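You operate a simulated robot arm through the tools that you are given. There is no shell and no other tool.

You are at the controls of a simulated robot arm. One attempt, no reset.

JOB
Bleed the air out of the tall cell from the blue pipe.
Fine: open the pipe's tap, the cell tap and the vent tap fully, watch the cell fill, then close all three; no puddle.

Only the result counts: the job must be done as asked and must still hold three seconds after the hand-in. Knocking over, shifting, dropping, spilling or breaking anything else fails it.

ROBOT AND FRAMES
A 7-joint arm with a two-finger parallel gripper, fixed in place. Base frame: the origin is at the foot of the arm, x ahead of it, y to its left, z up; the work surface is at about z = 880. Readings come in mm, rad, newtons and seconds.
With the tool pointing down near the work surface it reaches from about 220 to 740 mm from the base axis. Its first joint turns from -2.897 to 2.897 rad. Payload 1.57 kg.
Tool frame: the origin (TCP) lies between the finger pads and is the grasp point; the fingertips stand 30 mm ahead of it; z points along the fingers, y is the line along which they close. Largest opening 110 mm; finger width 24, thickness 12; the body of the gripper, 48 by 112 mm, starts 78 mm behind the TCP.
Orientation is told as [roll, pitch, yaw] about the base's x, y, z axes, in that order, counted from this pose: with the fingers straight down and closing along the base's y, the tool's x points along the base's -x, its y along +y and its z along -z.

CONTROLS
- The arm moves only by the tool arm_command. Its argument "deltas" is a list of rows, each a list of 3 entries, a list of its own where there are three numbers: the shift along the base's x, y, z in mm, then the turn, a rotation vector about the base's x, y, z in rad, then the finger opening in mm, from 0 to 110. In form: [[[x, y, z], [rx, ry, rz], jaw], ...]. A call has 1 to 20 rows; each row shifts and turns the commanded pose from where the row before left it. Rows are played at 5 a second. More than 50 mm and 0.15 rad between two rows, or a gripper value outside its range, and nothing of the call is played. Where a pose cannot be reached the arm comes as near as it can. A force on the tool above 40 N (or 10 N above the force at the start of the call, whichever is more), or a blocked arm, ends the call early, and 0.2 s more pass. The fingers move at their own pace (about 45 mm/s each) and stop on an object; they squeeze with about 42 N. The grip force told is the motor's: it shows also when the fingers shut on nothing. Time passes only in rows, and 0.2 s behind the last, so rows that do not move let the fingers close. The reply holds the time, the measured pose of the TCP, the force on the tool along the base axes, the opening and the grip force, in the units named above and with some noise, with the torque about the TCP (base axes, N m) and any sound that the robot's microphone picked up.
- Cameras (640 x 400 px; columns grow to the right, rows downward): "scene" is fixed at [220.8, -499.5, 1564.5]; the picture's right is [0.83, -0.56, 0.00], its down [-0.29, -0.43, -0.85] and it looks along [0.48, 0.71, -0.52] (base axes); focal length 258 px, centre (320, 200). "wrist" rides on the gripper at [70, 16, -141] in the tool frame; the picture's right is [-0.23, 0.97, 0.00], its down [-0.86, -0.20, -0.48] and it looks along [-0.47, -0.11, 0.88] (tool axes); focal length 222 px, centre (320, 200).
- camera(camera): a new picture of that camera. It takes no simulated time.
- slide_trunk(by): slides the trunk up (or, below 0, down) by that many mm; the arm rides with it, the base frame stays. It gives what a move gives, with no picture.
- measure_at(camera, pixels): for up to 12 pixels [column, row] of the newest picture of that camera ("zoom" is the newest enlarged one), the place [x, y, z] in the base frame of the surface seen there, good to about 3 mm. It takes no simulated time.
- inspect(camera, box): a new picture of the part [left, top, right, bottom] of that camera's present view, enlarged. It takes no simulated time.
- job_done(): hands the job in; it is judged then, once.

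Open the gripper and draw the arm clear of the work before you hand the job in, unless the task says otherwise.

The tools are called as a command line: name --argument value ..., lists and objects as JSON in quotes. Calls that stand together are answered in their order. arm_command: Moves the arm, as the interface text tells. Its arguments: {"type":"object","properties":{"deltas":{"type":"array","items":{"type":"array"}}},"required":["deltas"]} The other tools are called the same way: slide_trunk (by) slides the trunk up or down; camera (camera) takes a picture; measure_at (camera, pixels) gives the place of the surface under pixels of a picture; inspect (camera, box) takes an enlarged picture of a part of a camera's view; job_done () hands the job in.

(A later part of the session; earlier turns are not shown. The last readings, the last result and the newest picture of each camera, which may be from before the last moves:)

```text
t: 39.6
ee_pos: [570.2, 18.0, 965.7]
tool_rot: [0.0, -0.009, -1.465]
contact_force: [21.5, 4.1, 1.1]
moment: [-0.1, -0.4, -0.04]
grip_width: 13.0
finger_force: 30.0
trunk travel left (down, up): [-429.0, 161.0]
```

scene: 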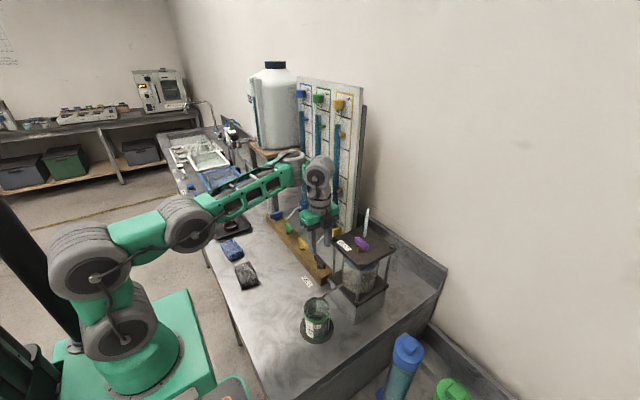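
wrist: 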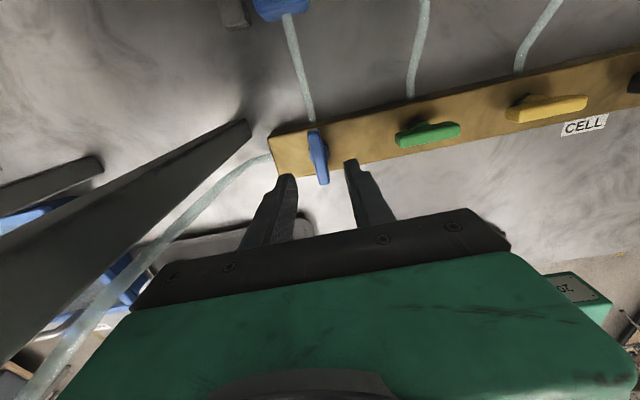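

Now it's gripped at 13 mm with 30 N. I'll relieve the x side force and keep turning counter-clockwise.

arm_command --deltas '[[[1.5, 0, 0], [0, 0, 0.05], 0], [[1, 0, 0], [0, 0, 0.08], 0], [[0.5, 0, 0], [0, 0, 0.08], 0], [[0, 0, 0], [0, 0, 0.08], 0]]'

inspect --camera "scene" --box '[270, 190, 400, 290]'

inspect --camera "wrist" --box '[220, 100, 420, 225]'

```text
t: 40.6
ee_pos: [571.4, 17.9, 966.3]
tool_rot: [0.002, -0.008, -1.174]
contact_force: [2.9, 2.8, 2.3]
moment: [-0.4, -0.18, -0.01]
grip_width: 12.9
finger_force: 29.5
trunk travel left (down, up): [-429.0, 161.0]
```

```text
4.00 times, centred on (335, 240) of scene
```

zoom: 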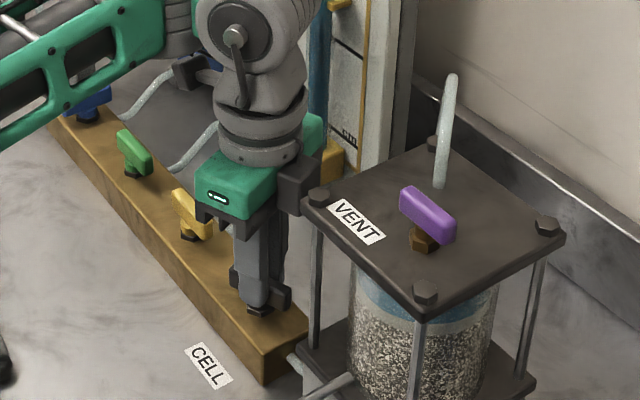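

```text
3.20 times, centred on (320, 162) of wrist
```

zoom: 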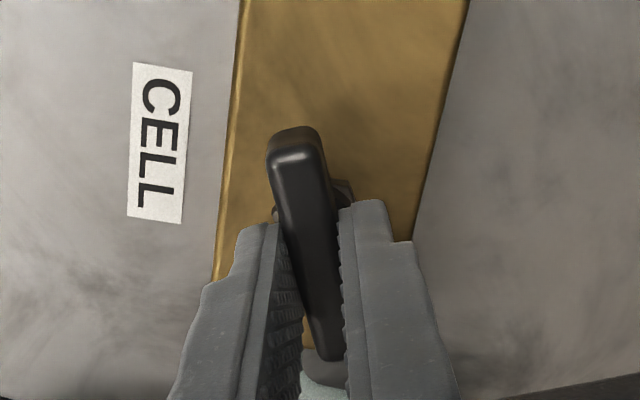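

The lever follows at about 0.4 rad. I'll continue with another 0.9 rad.

arm_command --deltas '[[[0, 0, 0], [0, 0, 0.09], 0], [[0, 0, 0], [0, 0, 0.09], 0], [[0, 0, 0], [0, 0, 0.09], 0], [[0, 0, 0], [0, 0, 0.09], 0], [[0, 0, 0], [0, 0, 0.09], 0], [[0, 0, 0], [0, 0, 0.09], 0], [[0, 0, 0], [0, 0, 0.09], 0], [[0, 0, 0], [0, 0, 0.09], 0], [[0, 0, 0], [0, 0, 0.09], 0], [[0, 0, 0], [0, 0, 0.09], 0]]'

inspect --camera "scene" --box '[270, 190, 400, 290]'

```text
t: 42.9
ee_pos: [572.2, 19.9, 966.8]
tool_rot: [0.002, -0.007, -0.271]
contact_force: [5.3, 10.6, -4.9]
moment: [0.37, 0.52, 0.01]
grip_width: 13.0
finger_force: 29.7
trunk travel left (down, up): [-429.0, 161.0]
```

```text
4.00 times, centred on (335, 240) of scene
```

zoom: 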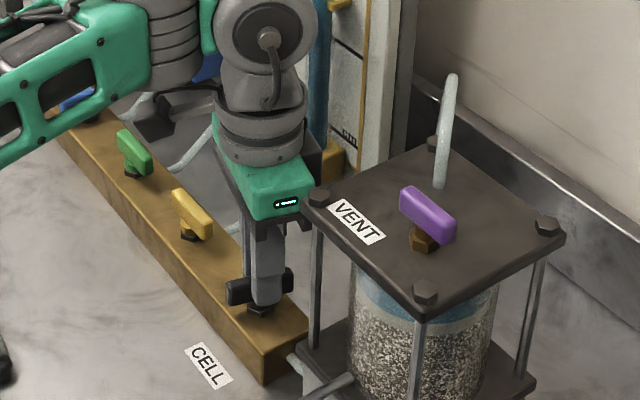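

Only 0.27 rad remains. I'll finish it and probe for the stop.

arm_command --deltas '[[[0, 0.5, 0], [0, 0, 0.08], 0], [[0, 0.5, 0], [0, 0, 0.08], 0], [[0, 0, 0], [0, 0, 0.08], 0], [[0, 0, 0], [0, 0, 0.04], 0], [[0, 0, 0], [0, 0, 0.03], 0]]'

```text
t: 44.0
ee_pos: [570.9, 19.5, 965.2]
tool_rot: [0.001, -0.007, 0.032]
contact_force: [5.8, 9.7, -3.8]
moment: [-0.1, -0.06, -0.89]
grip_width: 13.1
finger_force: 29.5
trunk travel left (down, up): [-429.0, 161.0]
```

Stop reached (−0.89 N·m), so the cell tap is fully open. I'll release, lift, and measure the vent lever and tube before going there.

arm_command --deltas '[[[0, 0, 0], [0, 0, -0.03], 0], [[0, 0, 0], [0, 0, 0], 40], [[0, 0, 0], [0, 0, 0], 40], [[0, 0, 20], [0, 0, 0], 40], [[0, 0, 20], [0, 0, 0], 40]]'

inspect --camera "scene" --box '[300, 190, 400, 270]'

measure_at --camera "zoom" --pixels '[[472, 60], [464, 100], [458, 150], [452, 200], [395, 205], [470, 270], [430, 230], [420, 260], [425, 270], [440, 250]]'

```text
t: 45.2
ee_pos: [571.6, 17.7, 1006.6]
tool_rot: [0.002, -0.008, 0.005]
contact_force: [-0.5, 0.1, 0.5]
moment: [0.0, -0.02, -0.01]
grip_width: 39.9
finger_force: 0.0
trunk travel left (down, up): [-429.0, 161.0]
```

```text
5.00 times, centred on (350, 230) of scene
```

zoom: 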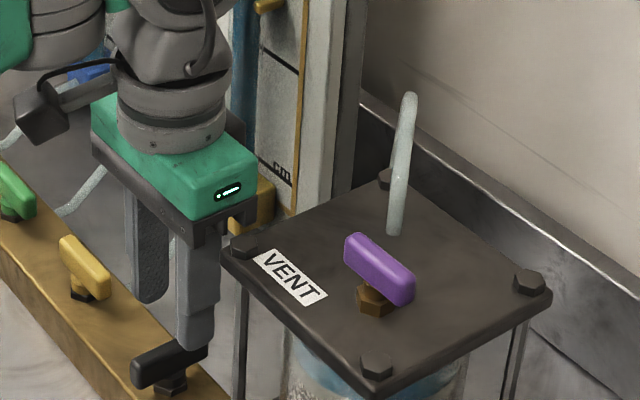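

```text
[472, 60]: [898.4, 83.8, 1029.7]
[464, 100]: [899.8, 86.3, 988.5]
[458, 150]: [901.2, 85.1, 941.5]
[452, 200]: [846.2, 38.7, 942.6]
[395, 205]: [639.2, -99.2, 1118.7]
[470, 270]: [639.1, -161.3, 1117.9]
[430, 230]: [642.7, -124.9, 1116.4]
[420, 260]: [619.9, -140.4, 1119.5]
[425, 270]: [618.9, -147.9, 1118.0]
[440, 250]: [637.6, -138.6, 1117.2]
```

I'll remeasure using the actual pixel positions in this zoom.

measure_at --camera "zoom" --pixels '[[395, 230], [398, 190], [402, 150], [410, 97], [352, 240], [380, 258], [408, 275], [405, 295], [350, 255], [372, 295], [245, 245], [390, 360]]'

camera --camera "scene"

```text
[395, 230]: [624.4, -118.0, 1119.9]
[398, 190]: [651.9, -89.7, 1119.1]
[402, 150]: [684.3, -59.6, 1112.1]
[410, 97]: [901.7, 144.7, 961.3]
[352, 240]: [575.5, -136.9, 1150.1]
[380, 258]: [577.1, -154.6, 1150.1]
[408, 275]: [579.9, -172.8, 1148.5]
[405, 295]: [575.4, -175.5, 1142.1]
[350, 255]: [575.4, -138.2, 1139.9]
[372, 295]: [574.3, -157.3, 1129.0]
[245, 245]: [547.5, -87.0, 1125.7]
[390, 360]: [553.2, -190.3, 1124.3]
```

```text
taken
```

scene: 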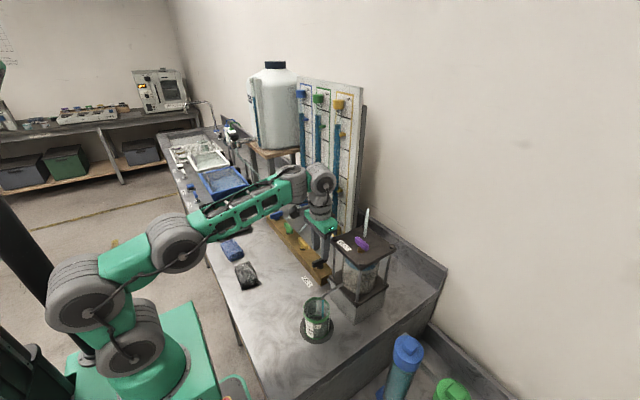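

The vent tube is vertical at (624,−118), topping out near z 1206, and the vent lever centre is at about (577,−155) with its top at 1150. I'll raise the trunk fully, then lift to z≈1245.

slide_trunk --by 161

arm_command --deltas '[[[0, 0, 20], [0, 0, 0], 40], [[0, 0, 20], [0, 0, 0], 40], [[0, 0, 20], [0, 0, 0], 40], [[0, 0, 18], [0, 0, 0], 40]]'

camera --camera "scene"

```text
t: 47.1
ee_pos: [571.3, 17.5, 1168.3]
tool_rot: [0.001, -0.007, 0.004]
contact_force: [0.7, -0.1, -0.2]
moment: [-0.02, 0.03, 0.01]
grip_width: 40.2
finger_force: 0.1
trunk travel left (down, up): [-590.0, 0.0]
```

```text
t: 48.1
ee_pos: [568.3, 18.1, 1246.8]
tool_rot: [0.002, -0.005, 0.002]
contact_force: [1.3, 0.0, -0.4]
moment: [0.0, 0.02, 0.0]
grip_width: 40.1
finger_force: 0.1
trunk travel left (down, up): [-590.0, 0.0]
```

```text
taken
```

scene: 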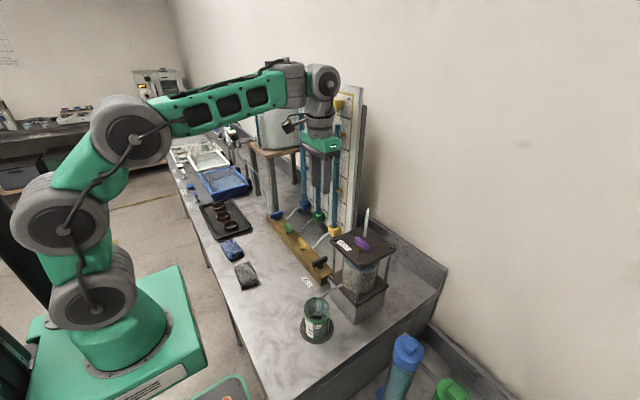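

All clear. Now I'll travel to above the vent at (577,−155) while rotating to yaw −90°.

arm_command --deltas '[[[0.7, -14.4, 0], [0, 0, -0.131], 40], [[0.7, -14.4, 0], [0, 0, -0.131], 40], [[0.7, -14.4, 0], [0, 0, -0.131], 40], [[0.7, -14.4, 0], [0, 0, -0.131], 40], [[0.7, -14.4, 0], [0, 0, -0.131], 40], [[0.7, -14.4, 0], [0, 0, -0.131], 40], [[0.7, -14.4, 0], [0, 0, -0.131], 40], [[0.7, -14.4, 0], [0, 0, -0.131], 40], [[0.7, -14.4, 0], [0, 0, -0.131], 40], [[0.7, -14.4, 0], [0, 0, -0.131], 40], [[0.7, -14.4, 0], [0, 0, -0.131], 40], [[0.7, -14.4, 0], [0, 0, -0.131], 40]]'

camera --camera "wrist"

inspect --camera "scene" --box '[300, 160, 430, 290]'

```text
t: 50.7
ee_pos: [581.5, -150.9, 1245.9]
tool_rot: [0.005, -0.002, -1.534]
contact_force: [0.1, 0.3, 0.6]
moment: [-0.05, 0.05, 0.0]
grip_width: 40.0
finger_force: 0.1
out of reach, approached as far as the arm can: row 12
trunk travel left (down, up): [-590.0, 0.0]
```

```text
taken
```

wrist: 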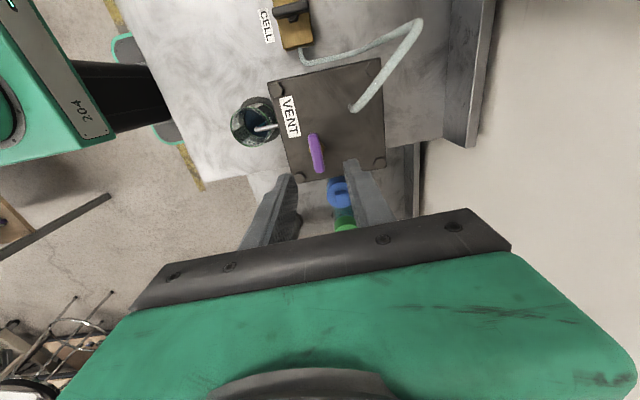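

```text
3.08 times, centred on (365, 225) of scene
```

zoom: 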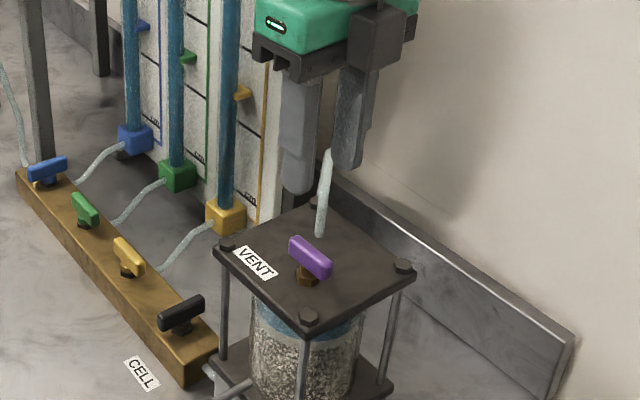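

The pose is about 2° short of −90°. I'll set yaw ≈ −1.47, correct the xy, descend to z≈1195 (tips still above the lever), and see how the reach behaves there.

arm_command --deltas '[[[-2, -2, -10], [0, 0, 0.06], 40], [[-2, -2, -10], [0, 0, 0], 40], [[0, 0, -10], [0, 0, 0], 40], [[0, 0, -10], [0, 0, 0], 40], [[0, 0, -10], [0, 0, 0], 40]]'

```text
t: 51.9
ee_pos: [577.0, -155.0, 1196.7]
tool_rot: [0.002, -0.008, -1.509]
contact_force: [0.2, 0.7, 0.0]
moment: [-0.03, -0.01, 0.02]
grip_width: 40.1
finger_force: 0.1
trunk travel left (down, up): [-590.0, 0.0]
```

The pose is reachable here. I'll test the rotation margin to −1.57 and slightly beyond.

arm_command --deltas '[[[0, 0, 0], [0, 0, -0.06], 40], [[0, 0, 0], [0, 0, -0.05], 40]]'

inspect --camera "wrist" --box '[220, 80, 420, 205]'

```text
t: 52.5
ee_pos: [576.9, -154.4, 1195.9]
tool_rot: [0.002, -0.006, -1.619]
contact_force: [-0.5, 0.8, 0.4]
moment: [0.0, 0.0, -0.03]
grip_width: 39.7
finger_force: 0.0
trunk travel left (down, up): [-590.0, 0.0]
```

```text
3.20 times, centred on (320, 142) of wrist
```

zoom: 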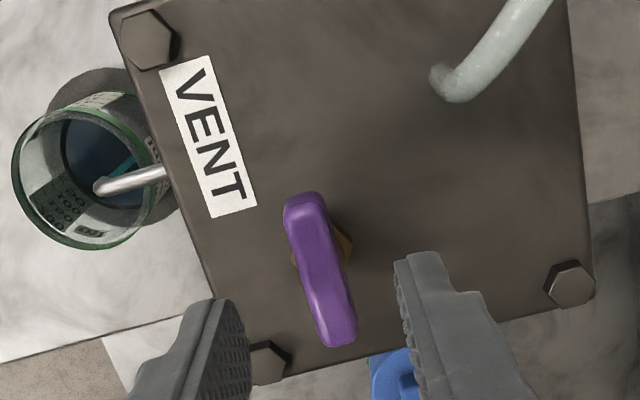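

Water is already running from the outlet into the beaker. I'll check its level and the cell (taking pictures costs no time).

inspect --camera "scene" --box '[285, 260, 385, 350]'

inspect --camera "scene" --box '[285, 60, 365, 220]'

measure_at --camera "wrist" --pixels '[[316, 155]]'

```text
4.44 times, centred on (335, 305) of scene
```

zoom: 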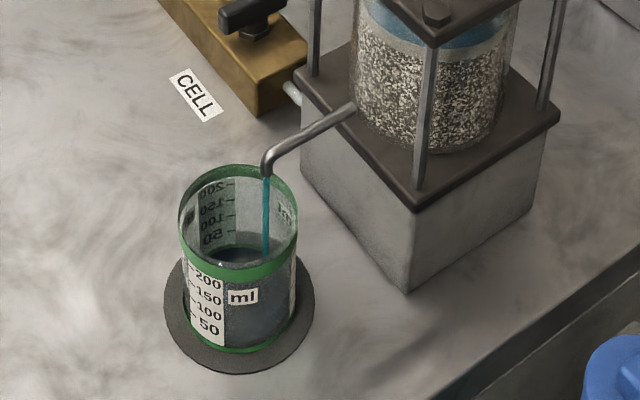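

```text
2.50 times, centred on (325, 140) of scene
```

zoom: 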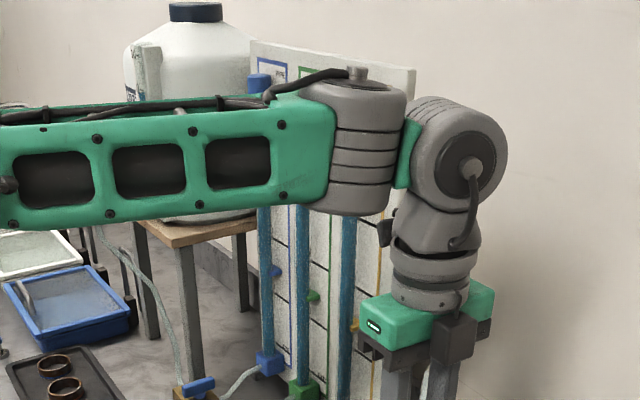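

```text
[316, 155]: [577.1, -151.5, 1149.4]
```

The beaker level is still low. I'll descend to z≈1161 with yaw −1.57 and grip the vent lever.

arm_command --deltas '[[[0, 0, -12], [0, 0, 0.024], 36], [[0, 0, -12], [0, 0, 0.024], 34], [[0, 0, -11], [0, 0, 0], 30], [[0, 0, 0], [0, 0, 0], 0], [[0, 0, 0], [0, 0, 0], 0], [[0, 0, 0], [0, 0, 0], 0]]'

inspect --camera "wrist" --box '[220, 100, 420, 225]'

```text
t: 53.9
ee_pos: [578.6, -154.4, 1160.2]
tool_rot: [0.004, -0.005, -1.571]
contact_force: [5.4, 0.0, 0.4]
moment: [-0.21, -0.14, -0.01]
grip_width: 13.6
finger_force: 30.4
trunk travel left (down, up): [-590.0, 0.0]
```

```text
3.20 times, centred on (320, 162) of wrist
```

zoom: 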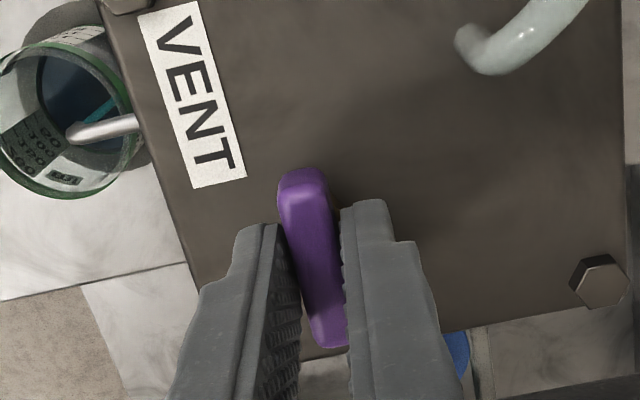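

Gripped at 13.6 mm. I'll turn it counter-clockwise toward fully open.

arm_command --deltas '[[[0.5, 0, 0], [0, 0, 0.06], 0], [[0.5, 0, 0], [0, 0, 0.08], 0], [[0.5, 0, 0], [0, 0, 0.1], 0], [[0, 0, 0], [0, 0, 0.1], 0], [[0, 0, 0], [0, 0, 0.1], 0], [[0, 0, 0], [0, 0, 0.1], 0], [[0, 0, 0], [0, 0, 0.1], 0], [[0, 0, 0], [0, 0, 0.1], 0]]'

inspect --camera "scene" --box '[285, 210, 415, 350]'

```text
t: 55.7
ee_pos: [578.3, -152.6, 1160.6]
tool_rot: [0.002, -0.007, -0.827]
contact_force: [-2.7, 4.5, 5.4]
moment: [0.62, 0.62, 0.0]
grip_width: 13.7
finger_force: 30.4
trunk travel left (down, up): [-590.0, 0.0]
```

```text
2.86 times, centred on (350, 280) of scene
```

zoom: 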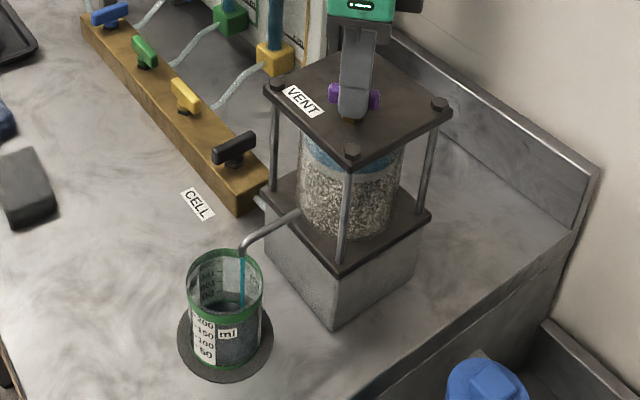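

Halfway open and following cleanly. I'll complete the quarter turn and probe for the stop.

arm_command --deltas '[[[0, 0, 0], [0, 0, 0.1], 0], [[0, 0.5, 0], [0, 0, 0.1], 0], [[0, 0.5, 0], [0, 0, 0.1], 0], [[0, 0, 0], [0, 0, 0.1], 0], [[0, 0, 0], [0, 0, 0.1], 0], [[0, 0, 0], [0, 0, 0.1], 0], [[0, 0, 0], [0, 0, 0.1], 0], [[0, 0, 0], [0, 0, 0.1], 0], [[0, 0, 0], [0, 0, 0.05], 0]]'

inspect --camera "scene" --box '[285, 210, 415, 350]'

inspect --camera "scene" --box '[325, 220, 405, 300]'

```text
t: 57.7
ee_pos: [578.5, -152.5, 1160.1]
tool_rot: [0.001, -0.006, 0.021]
contact_force: [-1.2, -0.9, 2.9]
moment: [-0.04, -0.03, -0.17]
grip_width: 13.6
finger_force: 30.0
trunk travel left (down, up): [-590.0, 0.0]
```

```text
2.86 times, centred on (350, 280) of scene
```

zoom: 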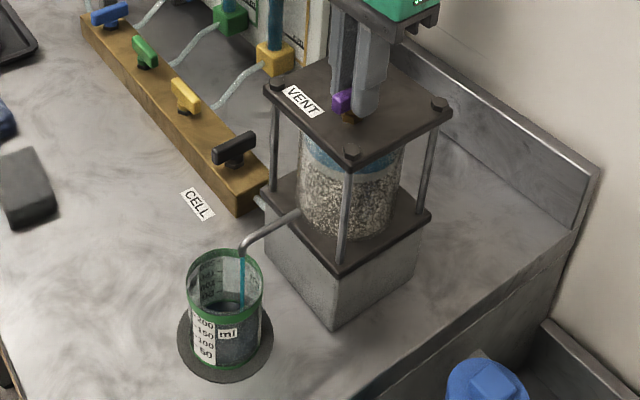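

```text
5.00 times, centred on (365, 260) of scene
```

zoom: 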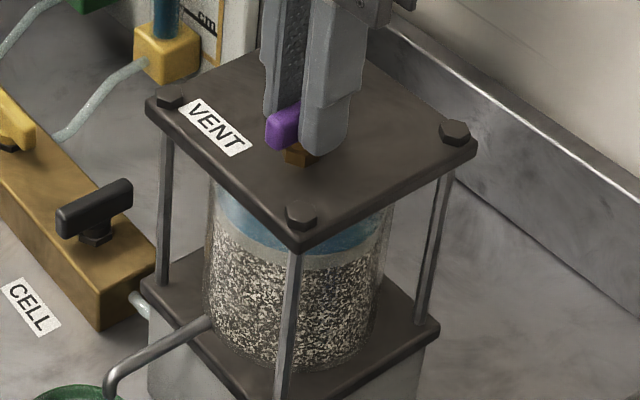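

A torque of −0.17 N·m suggests it's just about at the stop. I'll push 0.04 rad more to confirm fully open and look at the cell again.

arm_command --deltas '[[[0, 0, 0], [0, 0, 0.04], 0]]'

inspect --camera "scene" --box '[340, 235, 390, 275]'

inspect --camera "scene" --box '[285, 270, 355, 350]'

camera --camera "scene"

camera --camera "wrist"

```text
t: 58.1
ee_pos: [578.7, -153.3, 1161.6]
tool_rot: [0.003, -0.008, 0.06]
contact_force: [-2.0, -1.5, 2.6]
moment: [-0.12, 0.05, -0.13]
grip_width: 13.9
finger_force: 30.4
trunk travel left (down, up): [-590.0, 0.0]
```

```text
10.00 times, centred on (365, 255) of scene
```

zoom: 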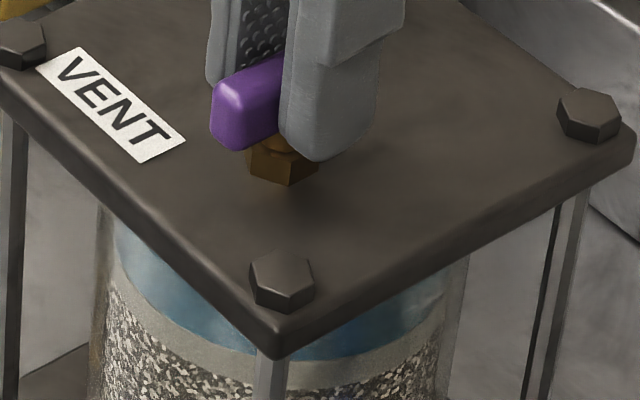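

```text
5.00 times, centred on (320, 310) of scene
```

zoom: 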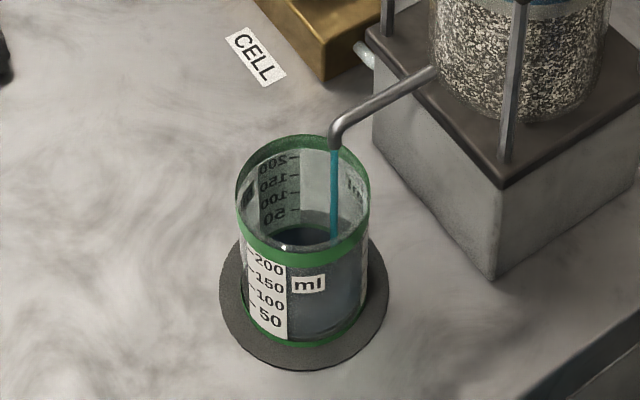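

```text
taken
```

scene: 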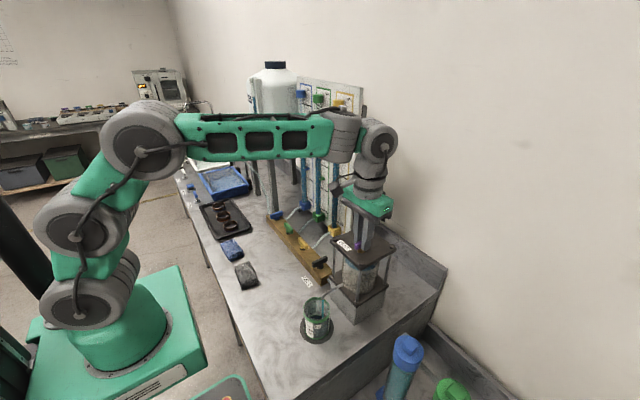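

```text
taken
```

wrist: 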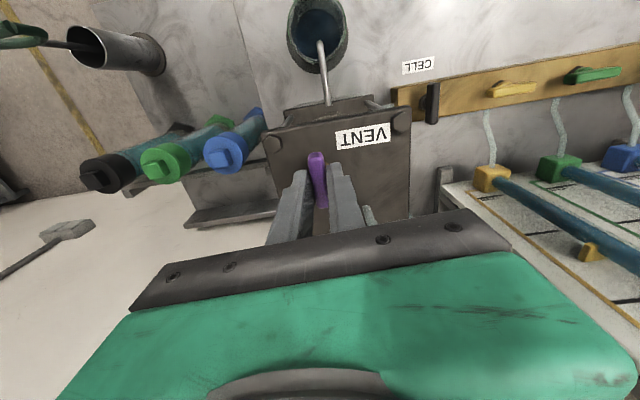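

The torque is still small and the lever may not be at its stop. I'll turn further in small steps while watching the torque and the blue water surface in the cell.

arm_command --deltas '[[[0, 0, 0], [0, 0, 0.04], 0], [[0, 0, 0], [0, 0, 0.04], 0]]'

inspect --camera "scene" --box '[340, 235, 390, 275]'

inspect --camera "wrist" --box '[220, 100, 420, 225]'

```text
t: 58.7
ee_pos: [577.4, -153.3, 1160.8]
tool_rot: [0.002, -0.006, 0.137]
contact_force: [-1.4, -3.0, 0.7]
moment: [-0.38, 0.07, -0.98]
grip_width: 14.4
finger_force: 31.0
trunk travel left (down, up): [-590.0, 0.0]
```

```text
10.00 times, centred on (365, 255) of scene
```

zoom: 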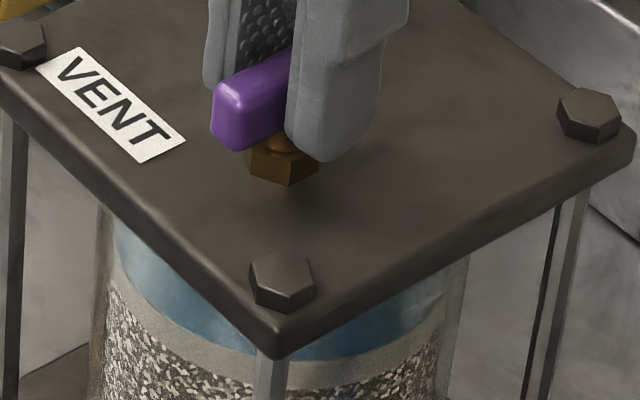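

```text
3.20 times, centred on (320, 162) of wrist
```

zoom: 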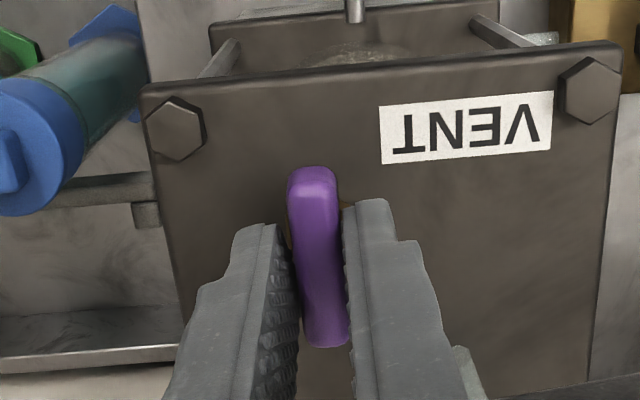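

At −0.98 N·m the vent lever is against its open stop. I'll relax the excess twist, hold, and watch the cell fill in short waits.

arm_command --deltas '[[[0, 0, 0], [0, 0, -0.05], 0], [[0, 0, 0], [0, 0, -0.05], 0], [[0, 0, 0], [0, 0, 0], 0]]'

inspect --camera "scene" --box '[325, 225, 405, 305]'

inspect --camera "scene" --box '[285, 270, 355, 350]'

inspect --camera "wrist" --box '[240, 0, 440, 125]'

```text
t: 59.5
ee_pos: [578.8, -153.0, 1162.1]
tool_rot: [0.004, -0.006, 0.036]
contact_force: [-3.2, -2.6, 0.1]
moment: [-0.05, -0.18, -0.01]
grip_width: 13.6
finger_force: 30.5
trunk travel left (down, up): [-590.0, 0.0]
```

```text
5.00 times, centred on (365, 265) of scene
```

zoom: 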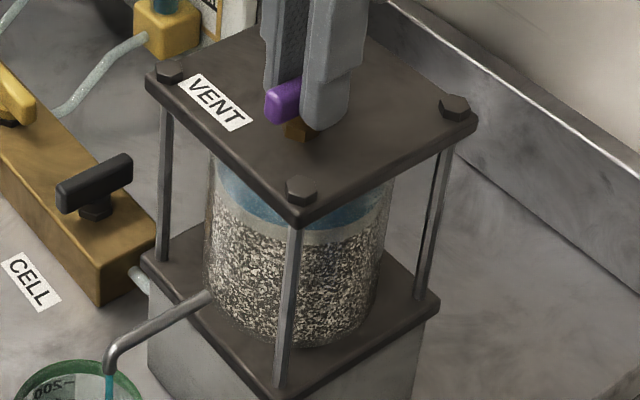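

```text
5.00 times, centred on (320, 310) of scene
```

zoom: 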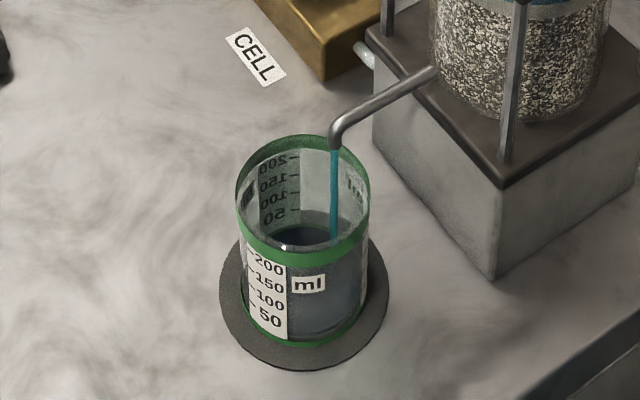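

```text
3.20 times, centred on (340, 62) of wrist
```

zoom: 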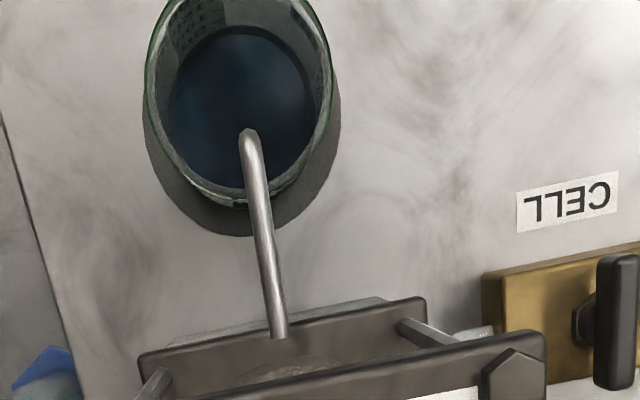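

No clear change in the cell yet. I'll check the blue pipe level and wait one more second.

arm_command --deltas '[[[0, 0, 0], [0, 0, 0], 0], [[0, 0, 0], [0, 0, 0], 0], [[0, 0, 0], [0, 0, 0], 0], [[0, 0, 0], [0, 0, 0], 0], [[0, 0, 0], [0, 0, 0], 0]]'

inspect --camera "scene" --box '[340, 240, 390, 280]'

inspect --camera "scene" --box '[280, 80, 370, 220]'

inspect --camera "scene" --box '[340, 170, 420, 250]'

```text
t: 60.7
ee_pos: [578.6, -153.2, 1161.4]
tool_rot: [0.003, -0.007, 0.04]
contact_force: [-4.9, -1.8, -3.4]
moment: [-0.07, 0.08, 0.03]
grip_width: 13.6
finger_force: 30.3
trunk travel left (down, up): [-590.0, 0.0]
```

```text
10.00 times, centred on (365, 260) of scene
```

zoom: 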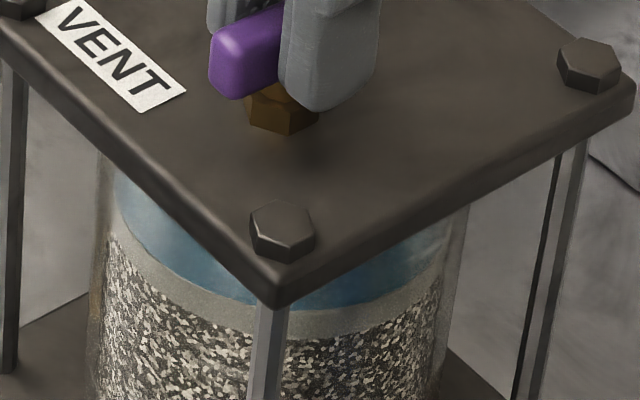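

```text
2.86 times, centred on (325, 150) of scene
```

zoom: 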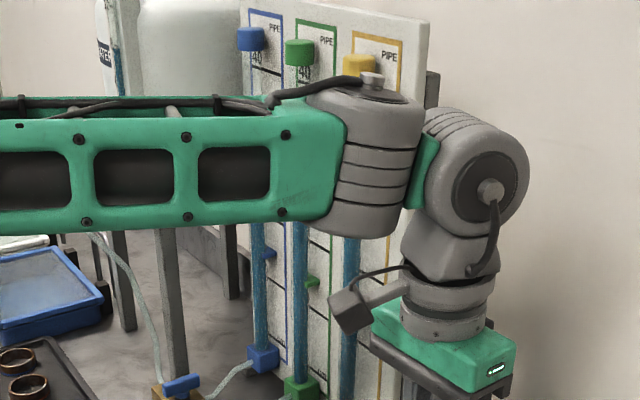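

```text
5.00 times, centred on (380, 210) of scene
```

zoom: 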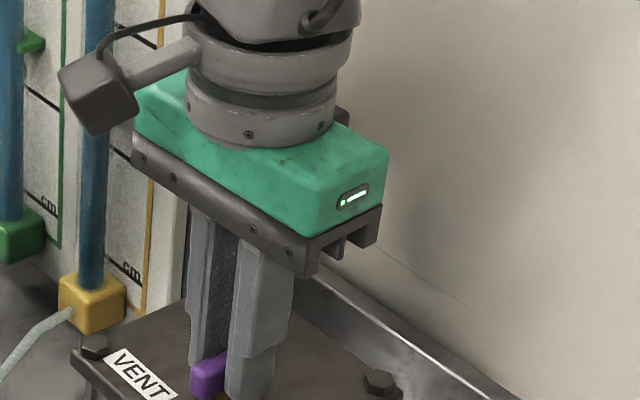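

The cell's blue surface seems unchanged so far. I'll zoom tighter on its edge to track it, and on the beaker through the wrist camera.

inspect --camera "scene" --box '[340, 248, 364, 278]'

inspect --camera "wrist" --box '[270, 0, 370, 120]'

```text
13.33 times, centred on (352, 263) of scene
```

zoom: 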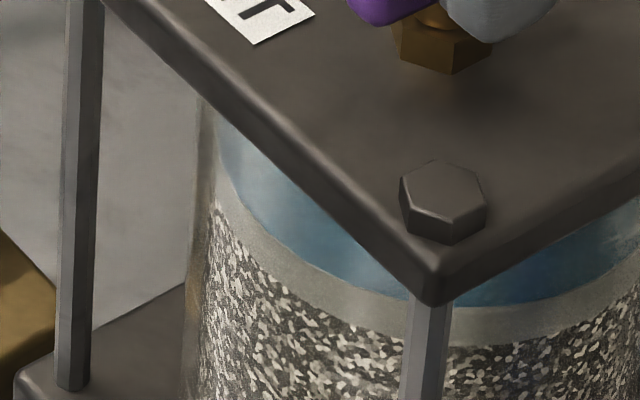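

```text
3.33 times, centred on (320, 60) of wrist
```

zoom: 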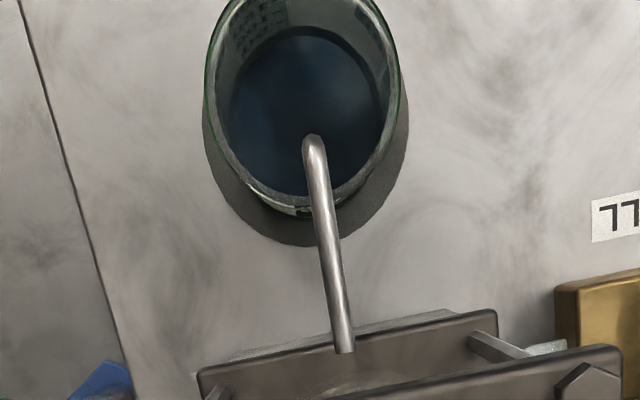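

I'll take the same framing as at the start (3.2× centred at (365,262)) for direct comparison.

inspect --camera "scene" --box '[325, 200, 405, 325]'

inspect --camera "scene" --box '[250, 190, 410, 350]'

```text
3.20 times, centred on (365, 262) of scene
```

zoom: 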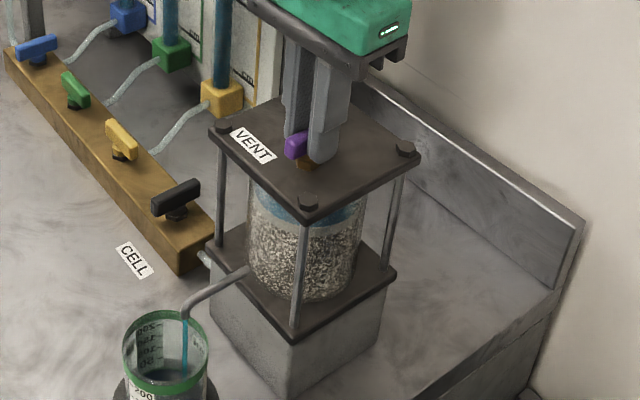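

```text
2.50 times, centred on (330, 270) of scene
```

zoom: 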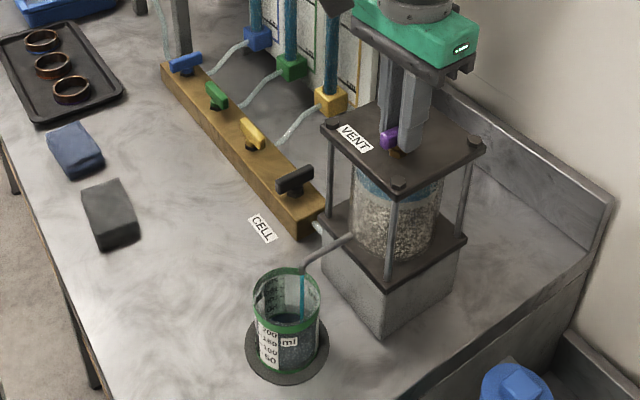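

No visible change yet. I'll hold and wait about 1.4 s, then compare the tight zoom.

arm_command --deltas '[[[0, 0, 0], [0, 0, 0], 0], [[0, 0, 0], [0, 0, 0], 0], [[0, 0, 0], [0, 0, 0], 0], [[0, 0, 0], [0, 0, 0], 0], [[0, 0, 0], [0, 0, 0], 0], [[0, 0, 0], [0, 0, 0], 0]]'

inspect --camera "scene" --box '[340, 248, 364, 278]'

inspect --camera "scene" --box '[285, 270, 355, 350]'

inspect --camera "wrist" --box '[270, 0, 370, 120]'

```text
t: 62.1
ee_pos: [579.3, -153.3, 1160.2]
tool_rot: [0.005, -0.007, 0.04]
contact_force: [-6.6, -1.2, -4.3]
moment: [-0.06, 0.24, 0.01]
grip_width: 13.6
finger_force: 30.2
trunk travel left (down, up): [-590.0, 0.0]
```

```text
13.33 times, centred on (352, 263) of scene
```

zoom: 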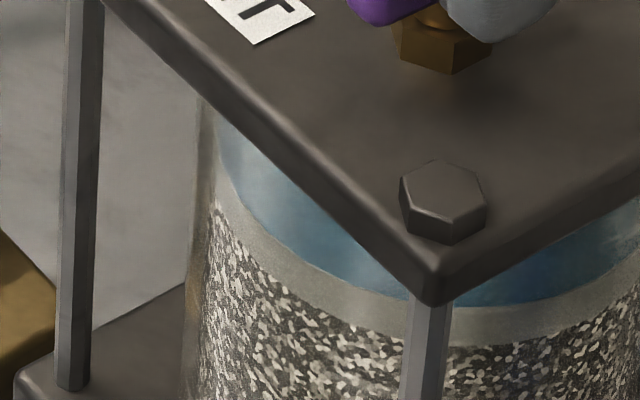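

```text
5.00 times, centred on (320, 310) of scene
```

zoom: 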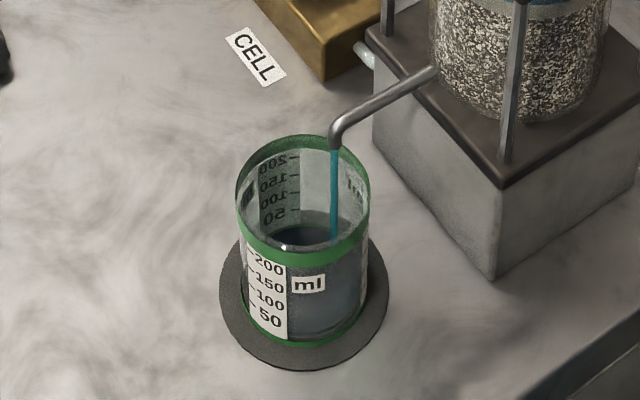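

```text
3.33 times, centred on (320, 60) of wrist
```

zoom: 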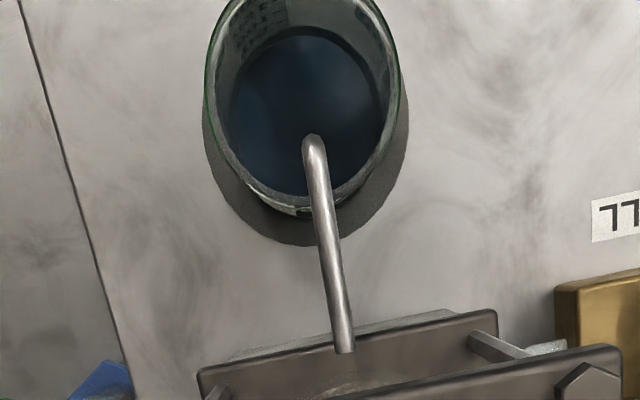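

The remaining air space is hidden under the lid from this camera, so I can't judge the fill from here. To be safe I'll close the vent now, look at the cell from the side with the wrist camera, and reopen if air remains.

arm_command --deltas '[[[0, 0, 0], [0, 0, -0.12], 0], [[0, 0, 0], [0, 0, -0.15], 0], [[0, 0, 0], [0, 0, -0.15], 0], [[0, 0, 0], [0, 0, -0.15], 0], [[0, 0, 0], [0, 0, -0.15], 0], [[0, 0, 0], [0, 0, -0.15], 0], [[0, 0, 0], [0, 0, -0.15], 0], [[0, 0, 0], [0, 0, -0.15], 0], [[0, 0, 0], [0, 0, -0.15], 0], [[0, 0, 0], [0, 0, -0.15], 0], [[0, 0, 0], [0, 0, -0.12], 0], [[0, 0, 0], [0, 0, -0.06], 0]]'

inspect --camera "wrist" --box '[220, 100, 420, 225]'

inspect --camera "scene" --box '[325, 200, 405, 325]'

```text
t: 64.7
ee_pos: [577.1, -153.3, 1162.1]
tool_rot: [0.001, -0.005, -1.611]
contact_force: [-6.9, -2.7, -6.1]
moment: [0.08, 0.28, 0.13]
grip_width: 13.5
finger_force: 30.5
trunk travel left (down, up): [-590.0, 0.0]
```

```text
3.20 times, centred on (320, 162) of wrist
```

zoom: 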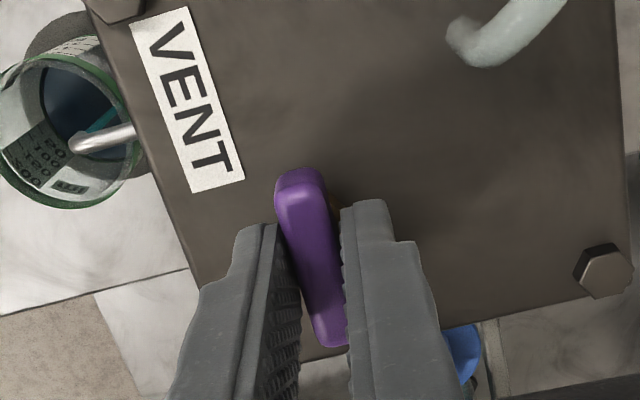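

```text
3.20 times, centred on (365, 262) of scene
```

zoom: 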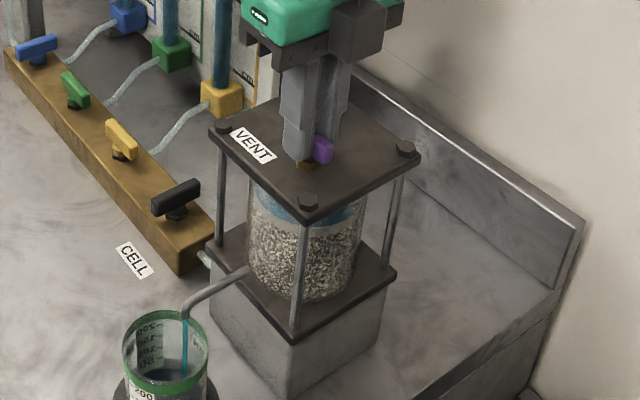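

The vent lever is back at about the closed angle. I'll press it lightly to the stop, release, lift, and move to (386,−49,1100), where the wrist camera can see the cell from the side.

arm_command --deltas '[[[0, 0, 0], [0, 0, -0.05], 0], [[0, 0, 0], [0, 0, 0.04], 0], [[0, 0, 0], [0, 0, 0], 40], [[0, 0, 0], [0, 0, 0], 40], [[0, 0, 25], [0, 0, 0], 40], [[0, 0, 25], [0, 0, 0], 40]]'

arm_command --deltas '[[[-25, 13, 0], [0, 0, 0], 40], [[-25, 13, 0], [0, 0, 0], 40], [[-25, 13, 0], [0, 0, 0], 40], [[-25, 13, 0], [0, 0, 0], 40], [[-25, 13, -20], [0, 0, 0], 40], [[-25, 13, -30], [0, 0, 0], 40], [[-25, 13, -30], [0, 0, 0], 40], [[-16, 13, -30], [0, 0, 0], 40]]'

camera --camera "wrist"

inspect --camera "scene" --box '[325, 200, 405, 325]'

```text
t: 66.1
ee_pos: [578.1, -153.4, 1212.0]
tool_rot: [0.002, -0.008, -1.619]
contact_force: [0.1, 0.9, -0.3]
moment: [0.01, 0.0, 0.0]
grip_width: 40.0
finger_force: 0.1
trunk travel left (down, up): [-590.0, 0.0]
```

```text
t: 67.9
ee_pos: [387.7, -48.7, 1100.4]
tool_rot: [0.004, -0.007, -1.62]
contact_force: [0.2, -0.3, -0.3]
moment: [0.01, 0.0, 0.01]
grip_width: 40.0
finger_force: 0.0
trunk travel left (down, up): [-590.0, 0.0]
```

```text
taken
```

wrist: 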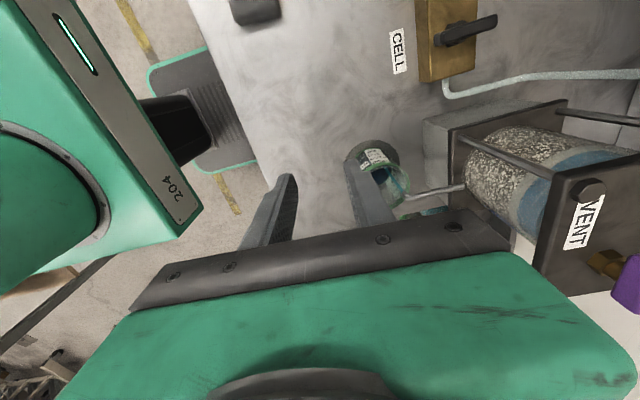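

```text
3.20 times, centred on (365, 262) of scene
```

zoom: 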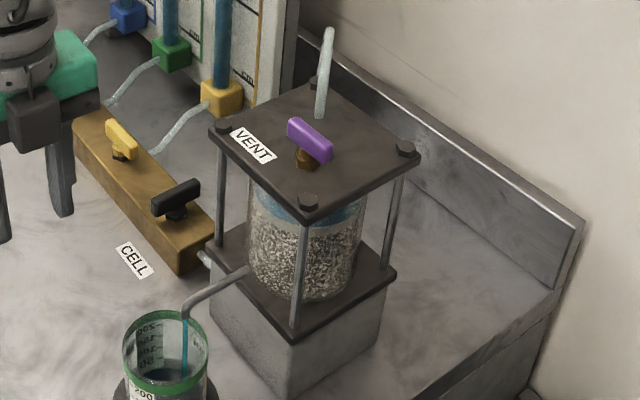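

The wrist camera now sees the cell from the side around (560,180). I'll zoom in on the gap between the water and the lid.

inspect --camera "wrist" --box '[480, 110, 640, 260]'

inspect --camera "wrist" --box '[520, 130, 620, 230]'

inspect --camera "scene" --box '[280, 70, 370, 220]'

```text
2.67 times, centred on (560, 185) of wrist
```

zoom: 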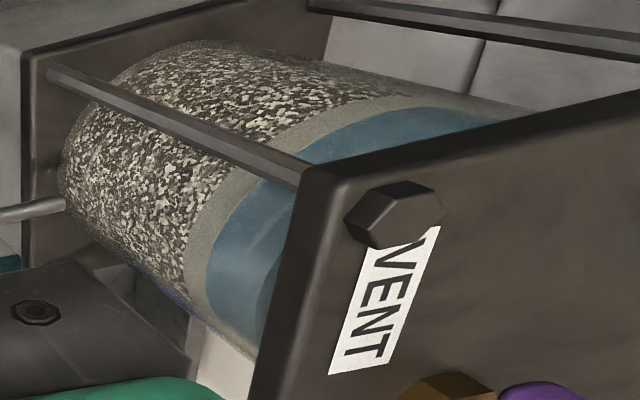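

```text
4.00 times, centred on (570, 180) of wrist
```

zoom: 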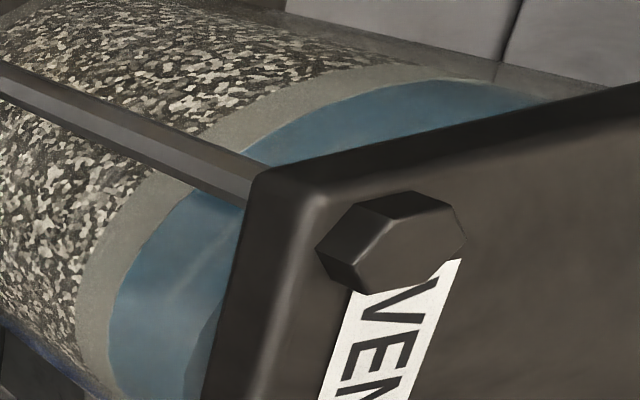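

```text
2.67 times, centred on (325, 145) of scene
```

zoom: 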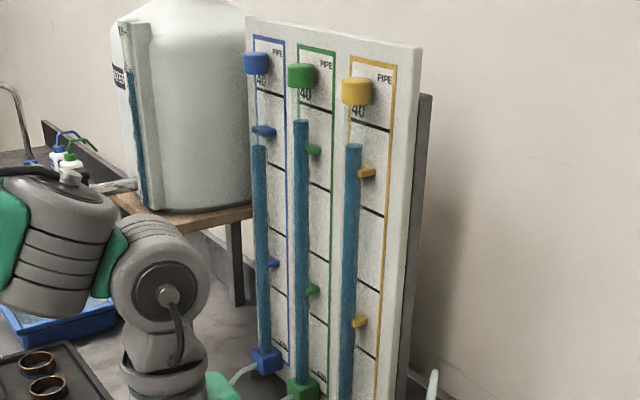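

A lighter water wall and a darker inner edge near the lid suggest an air gap remains, and the blue pipe has dropped only a little. I'll tilt the hand and lower it for a more level view under the lid.

arm_command --deltas '[[[-4, -3, -10], [0, -0.1, 0], 40], [[-4, -3, -10], [0, -0.1, 0], 40], [[-5, -3, -10], [0, -0.1, 0], 40], [[-5, -2, -10], [0, -0.1, 0], 40]]'

camera --camera "wrist"

inspect --camera "wrist" --box '[480, 130, 600, 250]'

```text
t: 68.9
ee_pos: [369.5, -60.3, 1061.5]
tool_rot: [0.405, 0.01, -1.619]
contact_force: [0.4, -0.3, 0.3]
moment: [0.02, -0.02, -0.03]
grip_width: 39.8
finger_force: 0.0
trunk travel left (down, up): [-590.0, 0.0]
```

```text
taken
```

wrist: 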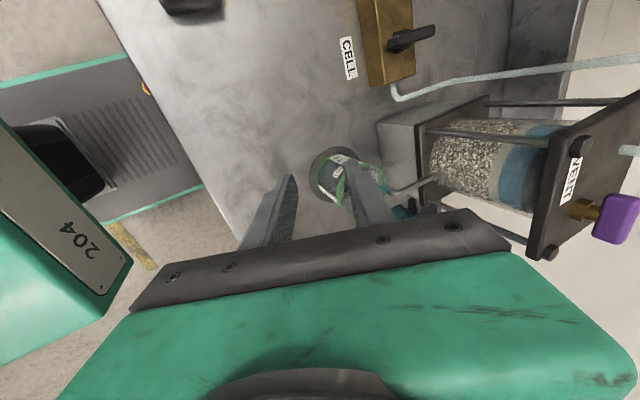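

```text
3.33 times, centred on (540, 190) of wrist
```

zoom: 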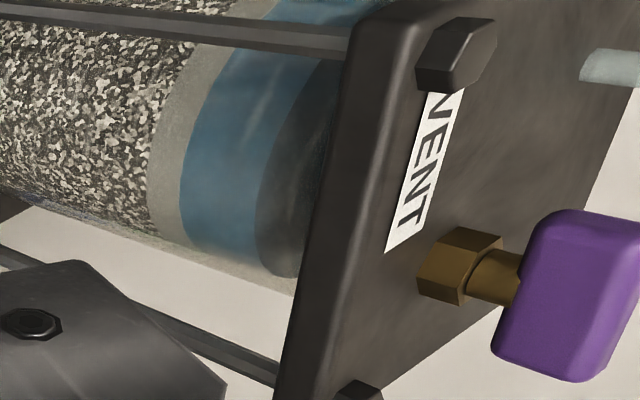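

This gives a clear view: water fills part of the space above the filter disc, with a dark air gap of about 55 px left below the lid. I'll return to the vent lever to reopen it, keeping this picture as the baseline.

arm_command --deltas '[[[20, -8, 43], [0, 0.133, 0], 36], [[25, -15, 40], [0, 0.133, 0], 36], [[30, -15, 36], [0, 0.134, 0], 36], [[35, -15, 24], [0, 0, 0], 36], [[45, -20, 0], [0, 0, 0], 36], [[45, -20, 0], [0, 0, 0], 36], [[8, 0, 0], [0, 0, 0.048], 36]]'

inspect --camera "wrist" --box '[220, 80, 420, 205]'

```text
t: 70.5
ee_pos: [576.3, -153.2, 1204.2]
tool_rot: [0.001, -0.007, -1.571]
contact_force: [0.6, -0.4, -0.3]
moment: [-0.01, -0.02, -0.01]
grip_width: 36.1
finger_force: 0.1
trunk travel left (down, up): [-590.0, 0.0]
```

```text
3.20 times, centred on (320, 142) of wrist
```

zoom: 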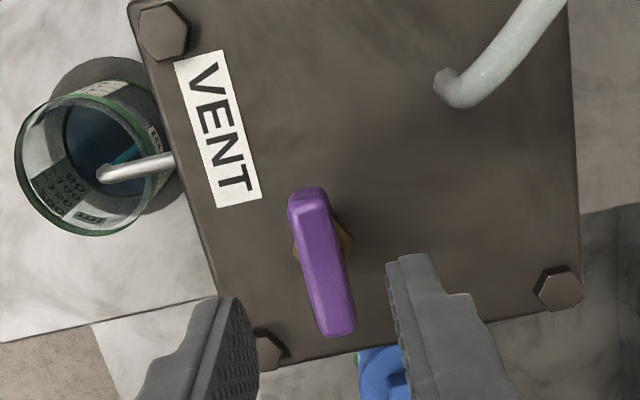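

Aligned over the lever. I'll descend, grip and open it fully in one sequence.

arm_command --deltas '[[[0.5, -1, -15], [0, 0, 0], 32], [[0, 0, -15], [0, 0, 0], 30], [[0, 0, -13], [0, 0, 0], 28], [[0, 0, 0], [0, 0, 0], 0], [[0, 0, 0], [0, 0, 0], 0], [[0, 0, 0], [0, 0, 0], 0], [[0.5, 0, 0], [0, 0, 0.1], 0], [[0.5, 0, 0], [0, 0, 0.14], 0], [[0, 0, 0], [0, 0, 0.14], 0], [[0, 0, 0], [0, 0, 0.14], 0], [[0, 0, 0], [0, 0, 0.14], 0], [[0, 0, 0], [0, 0, 0.14], 0], [[0, 0, 0], [0, 0, 0.14], 0], [[0, 0.5, 0], [0, 0, 0.14], 0], [[0, 0.5, 0], [0, 0, 0.14], 0], [[0, 0, 0], [0, 0, 0.14], 0], [[0, 0, 0], [0, 0, 0.14], 0], [[0, 0, 0], [0, 0, 0.1], 0], [[0, 0, 0], [0, 0, 0.06], 0]]'

```text
t: 74.5
ee_pos: [579.5, -153.2, 1161.0]
tool_rot: [0.002, -0.009, 0.089]
contact_force: [7.3, -3.2, 12.5]
moment: [0.12, -0.45, -0.52]
grip_width: 13.7
finger_force: 30.3
trunk travel left (down, up): [-590.0, 0.0]
```

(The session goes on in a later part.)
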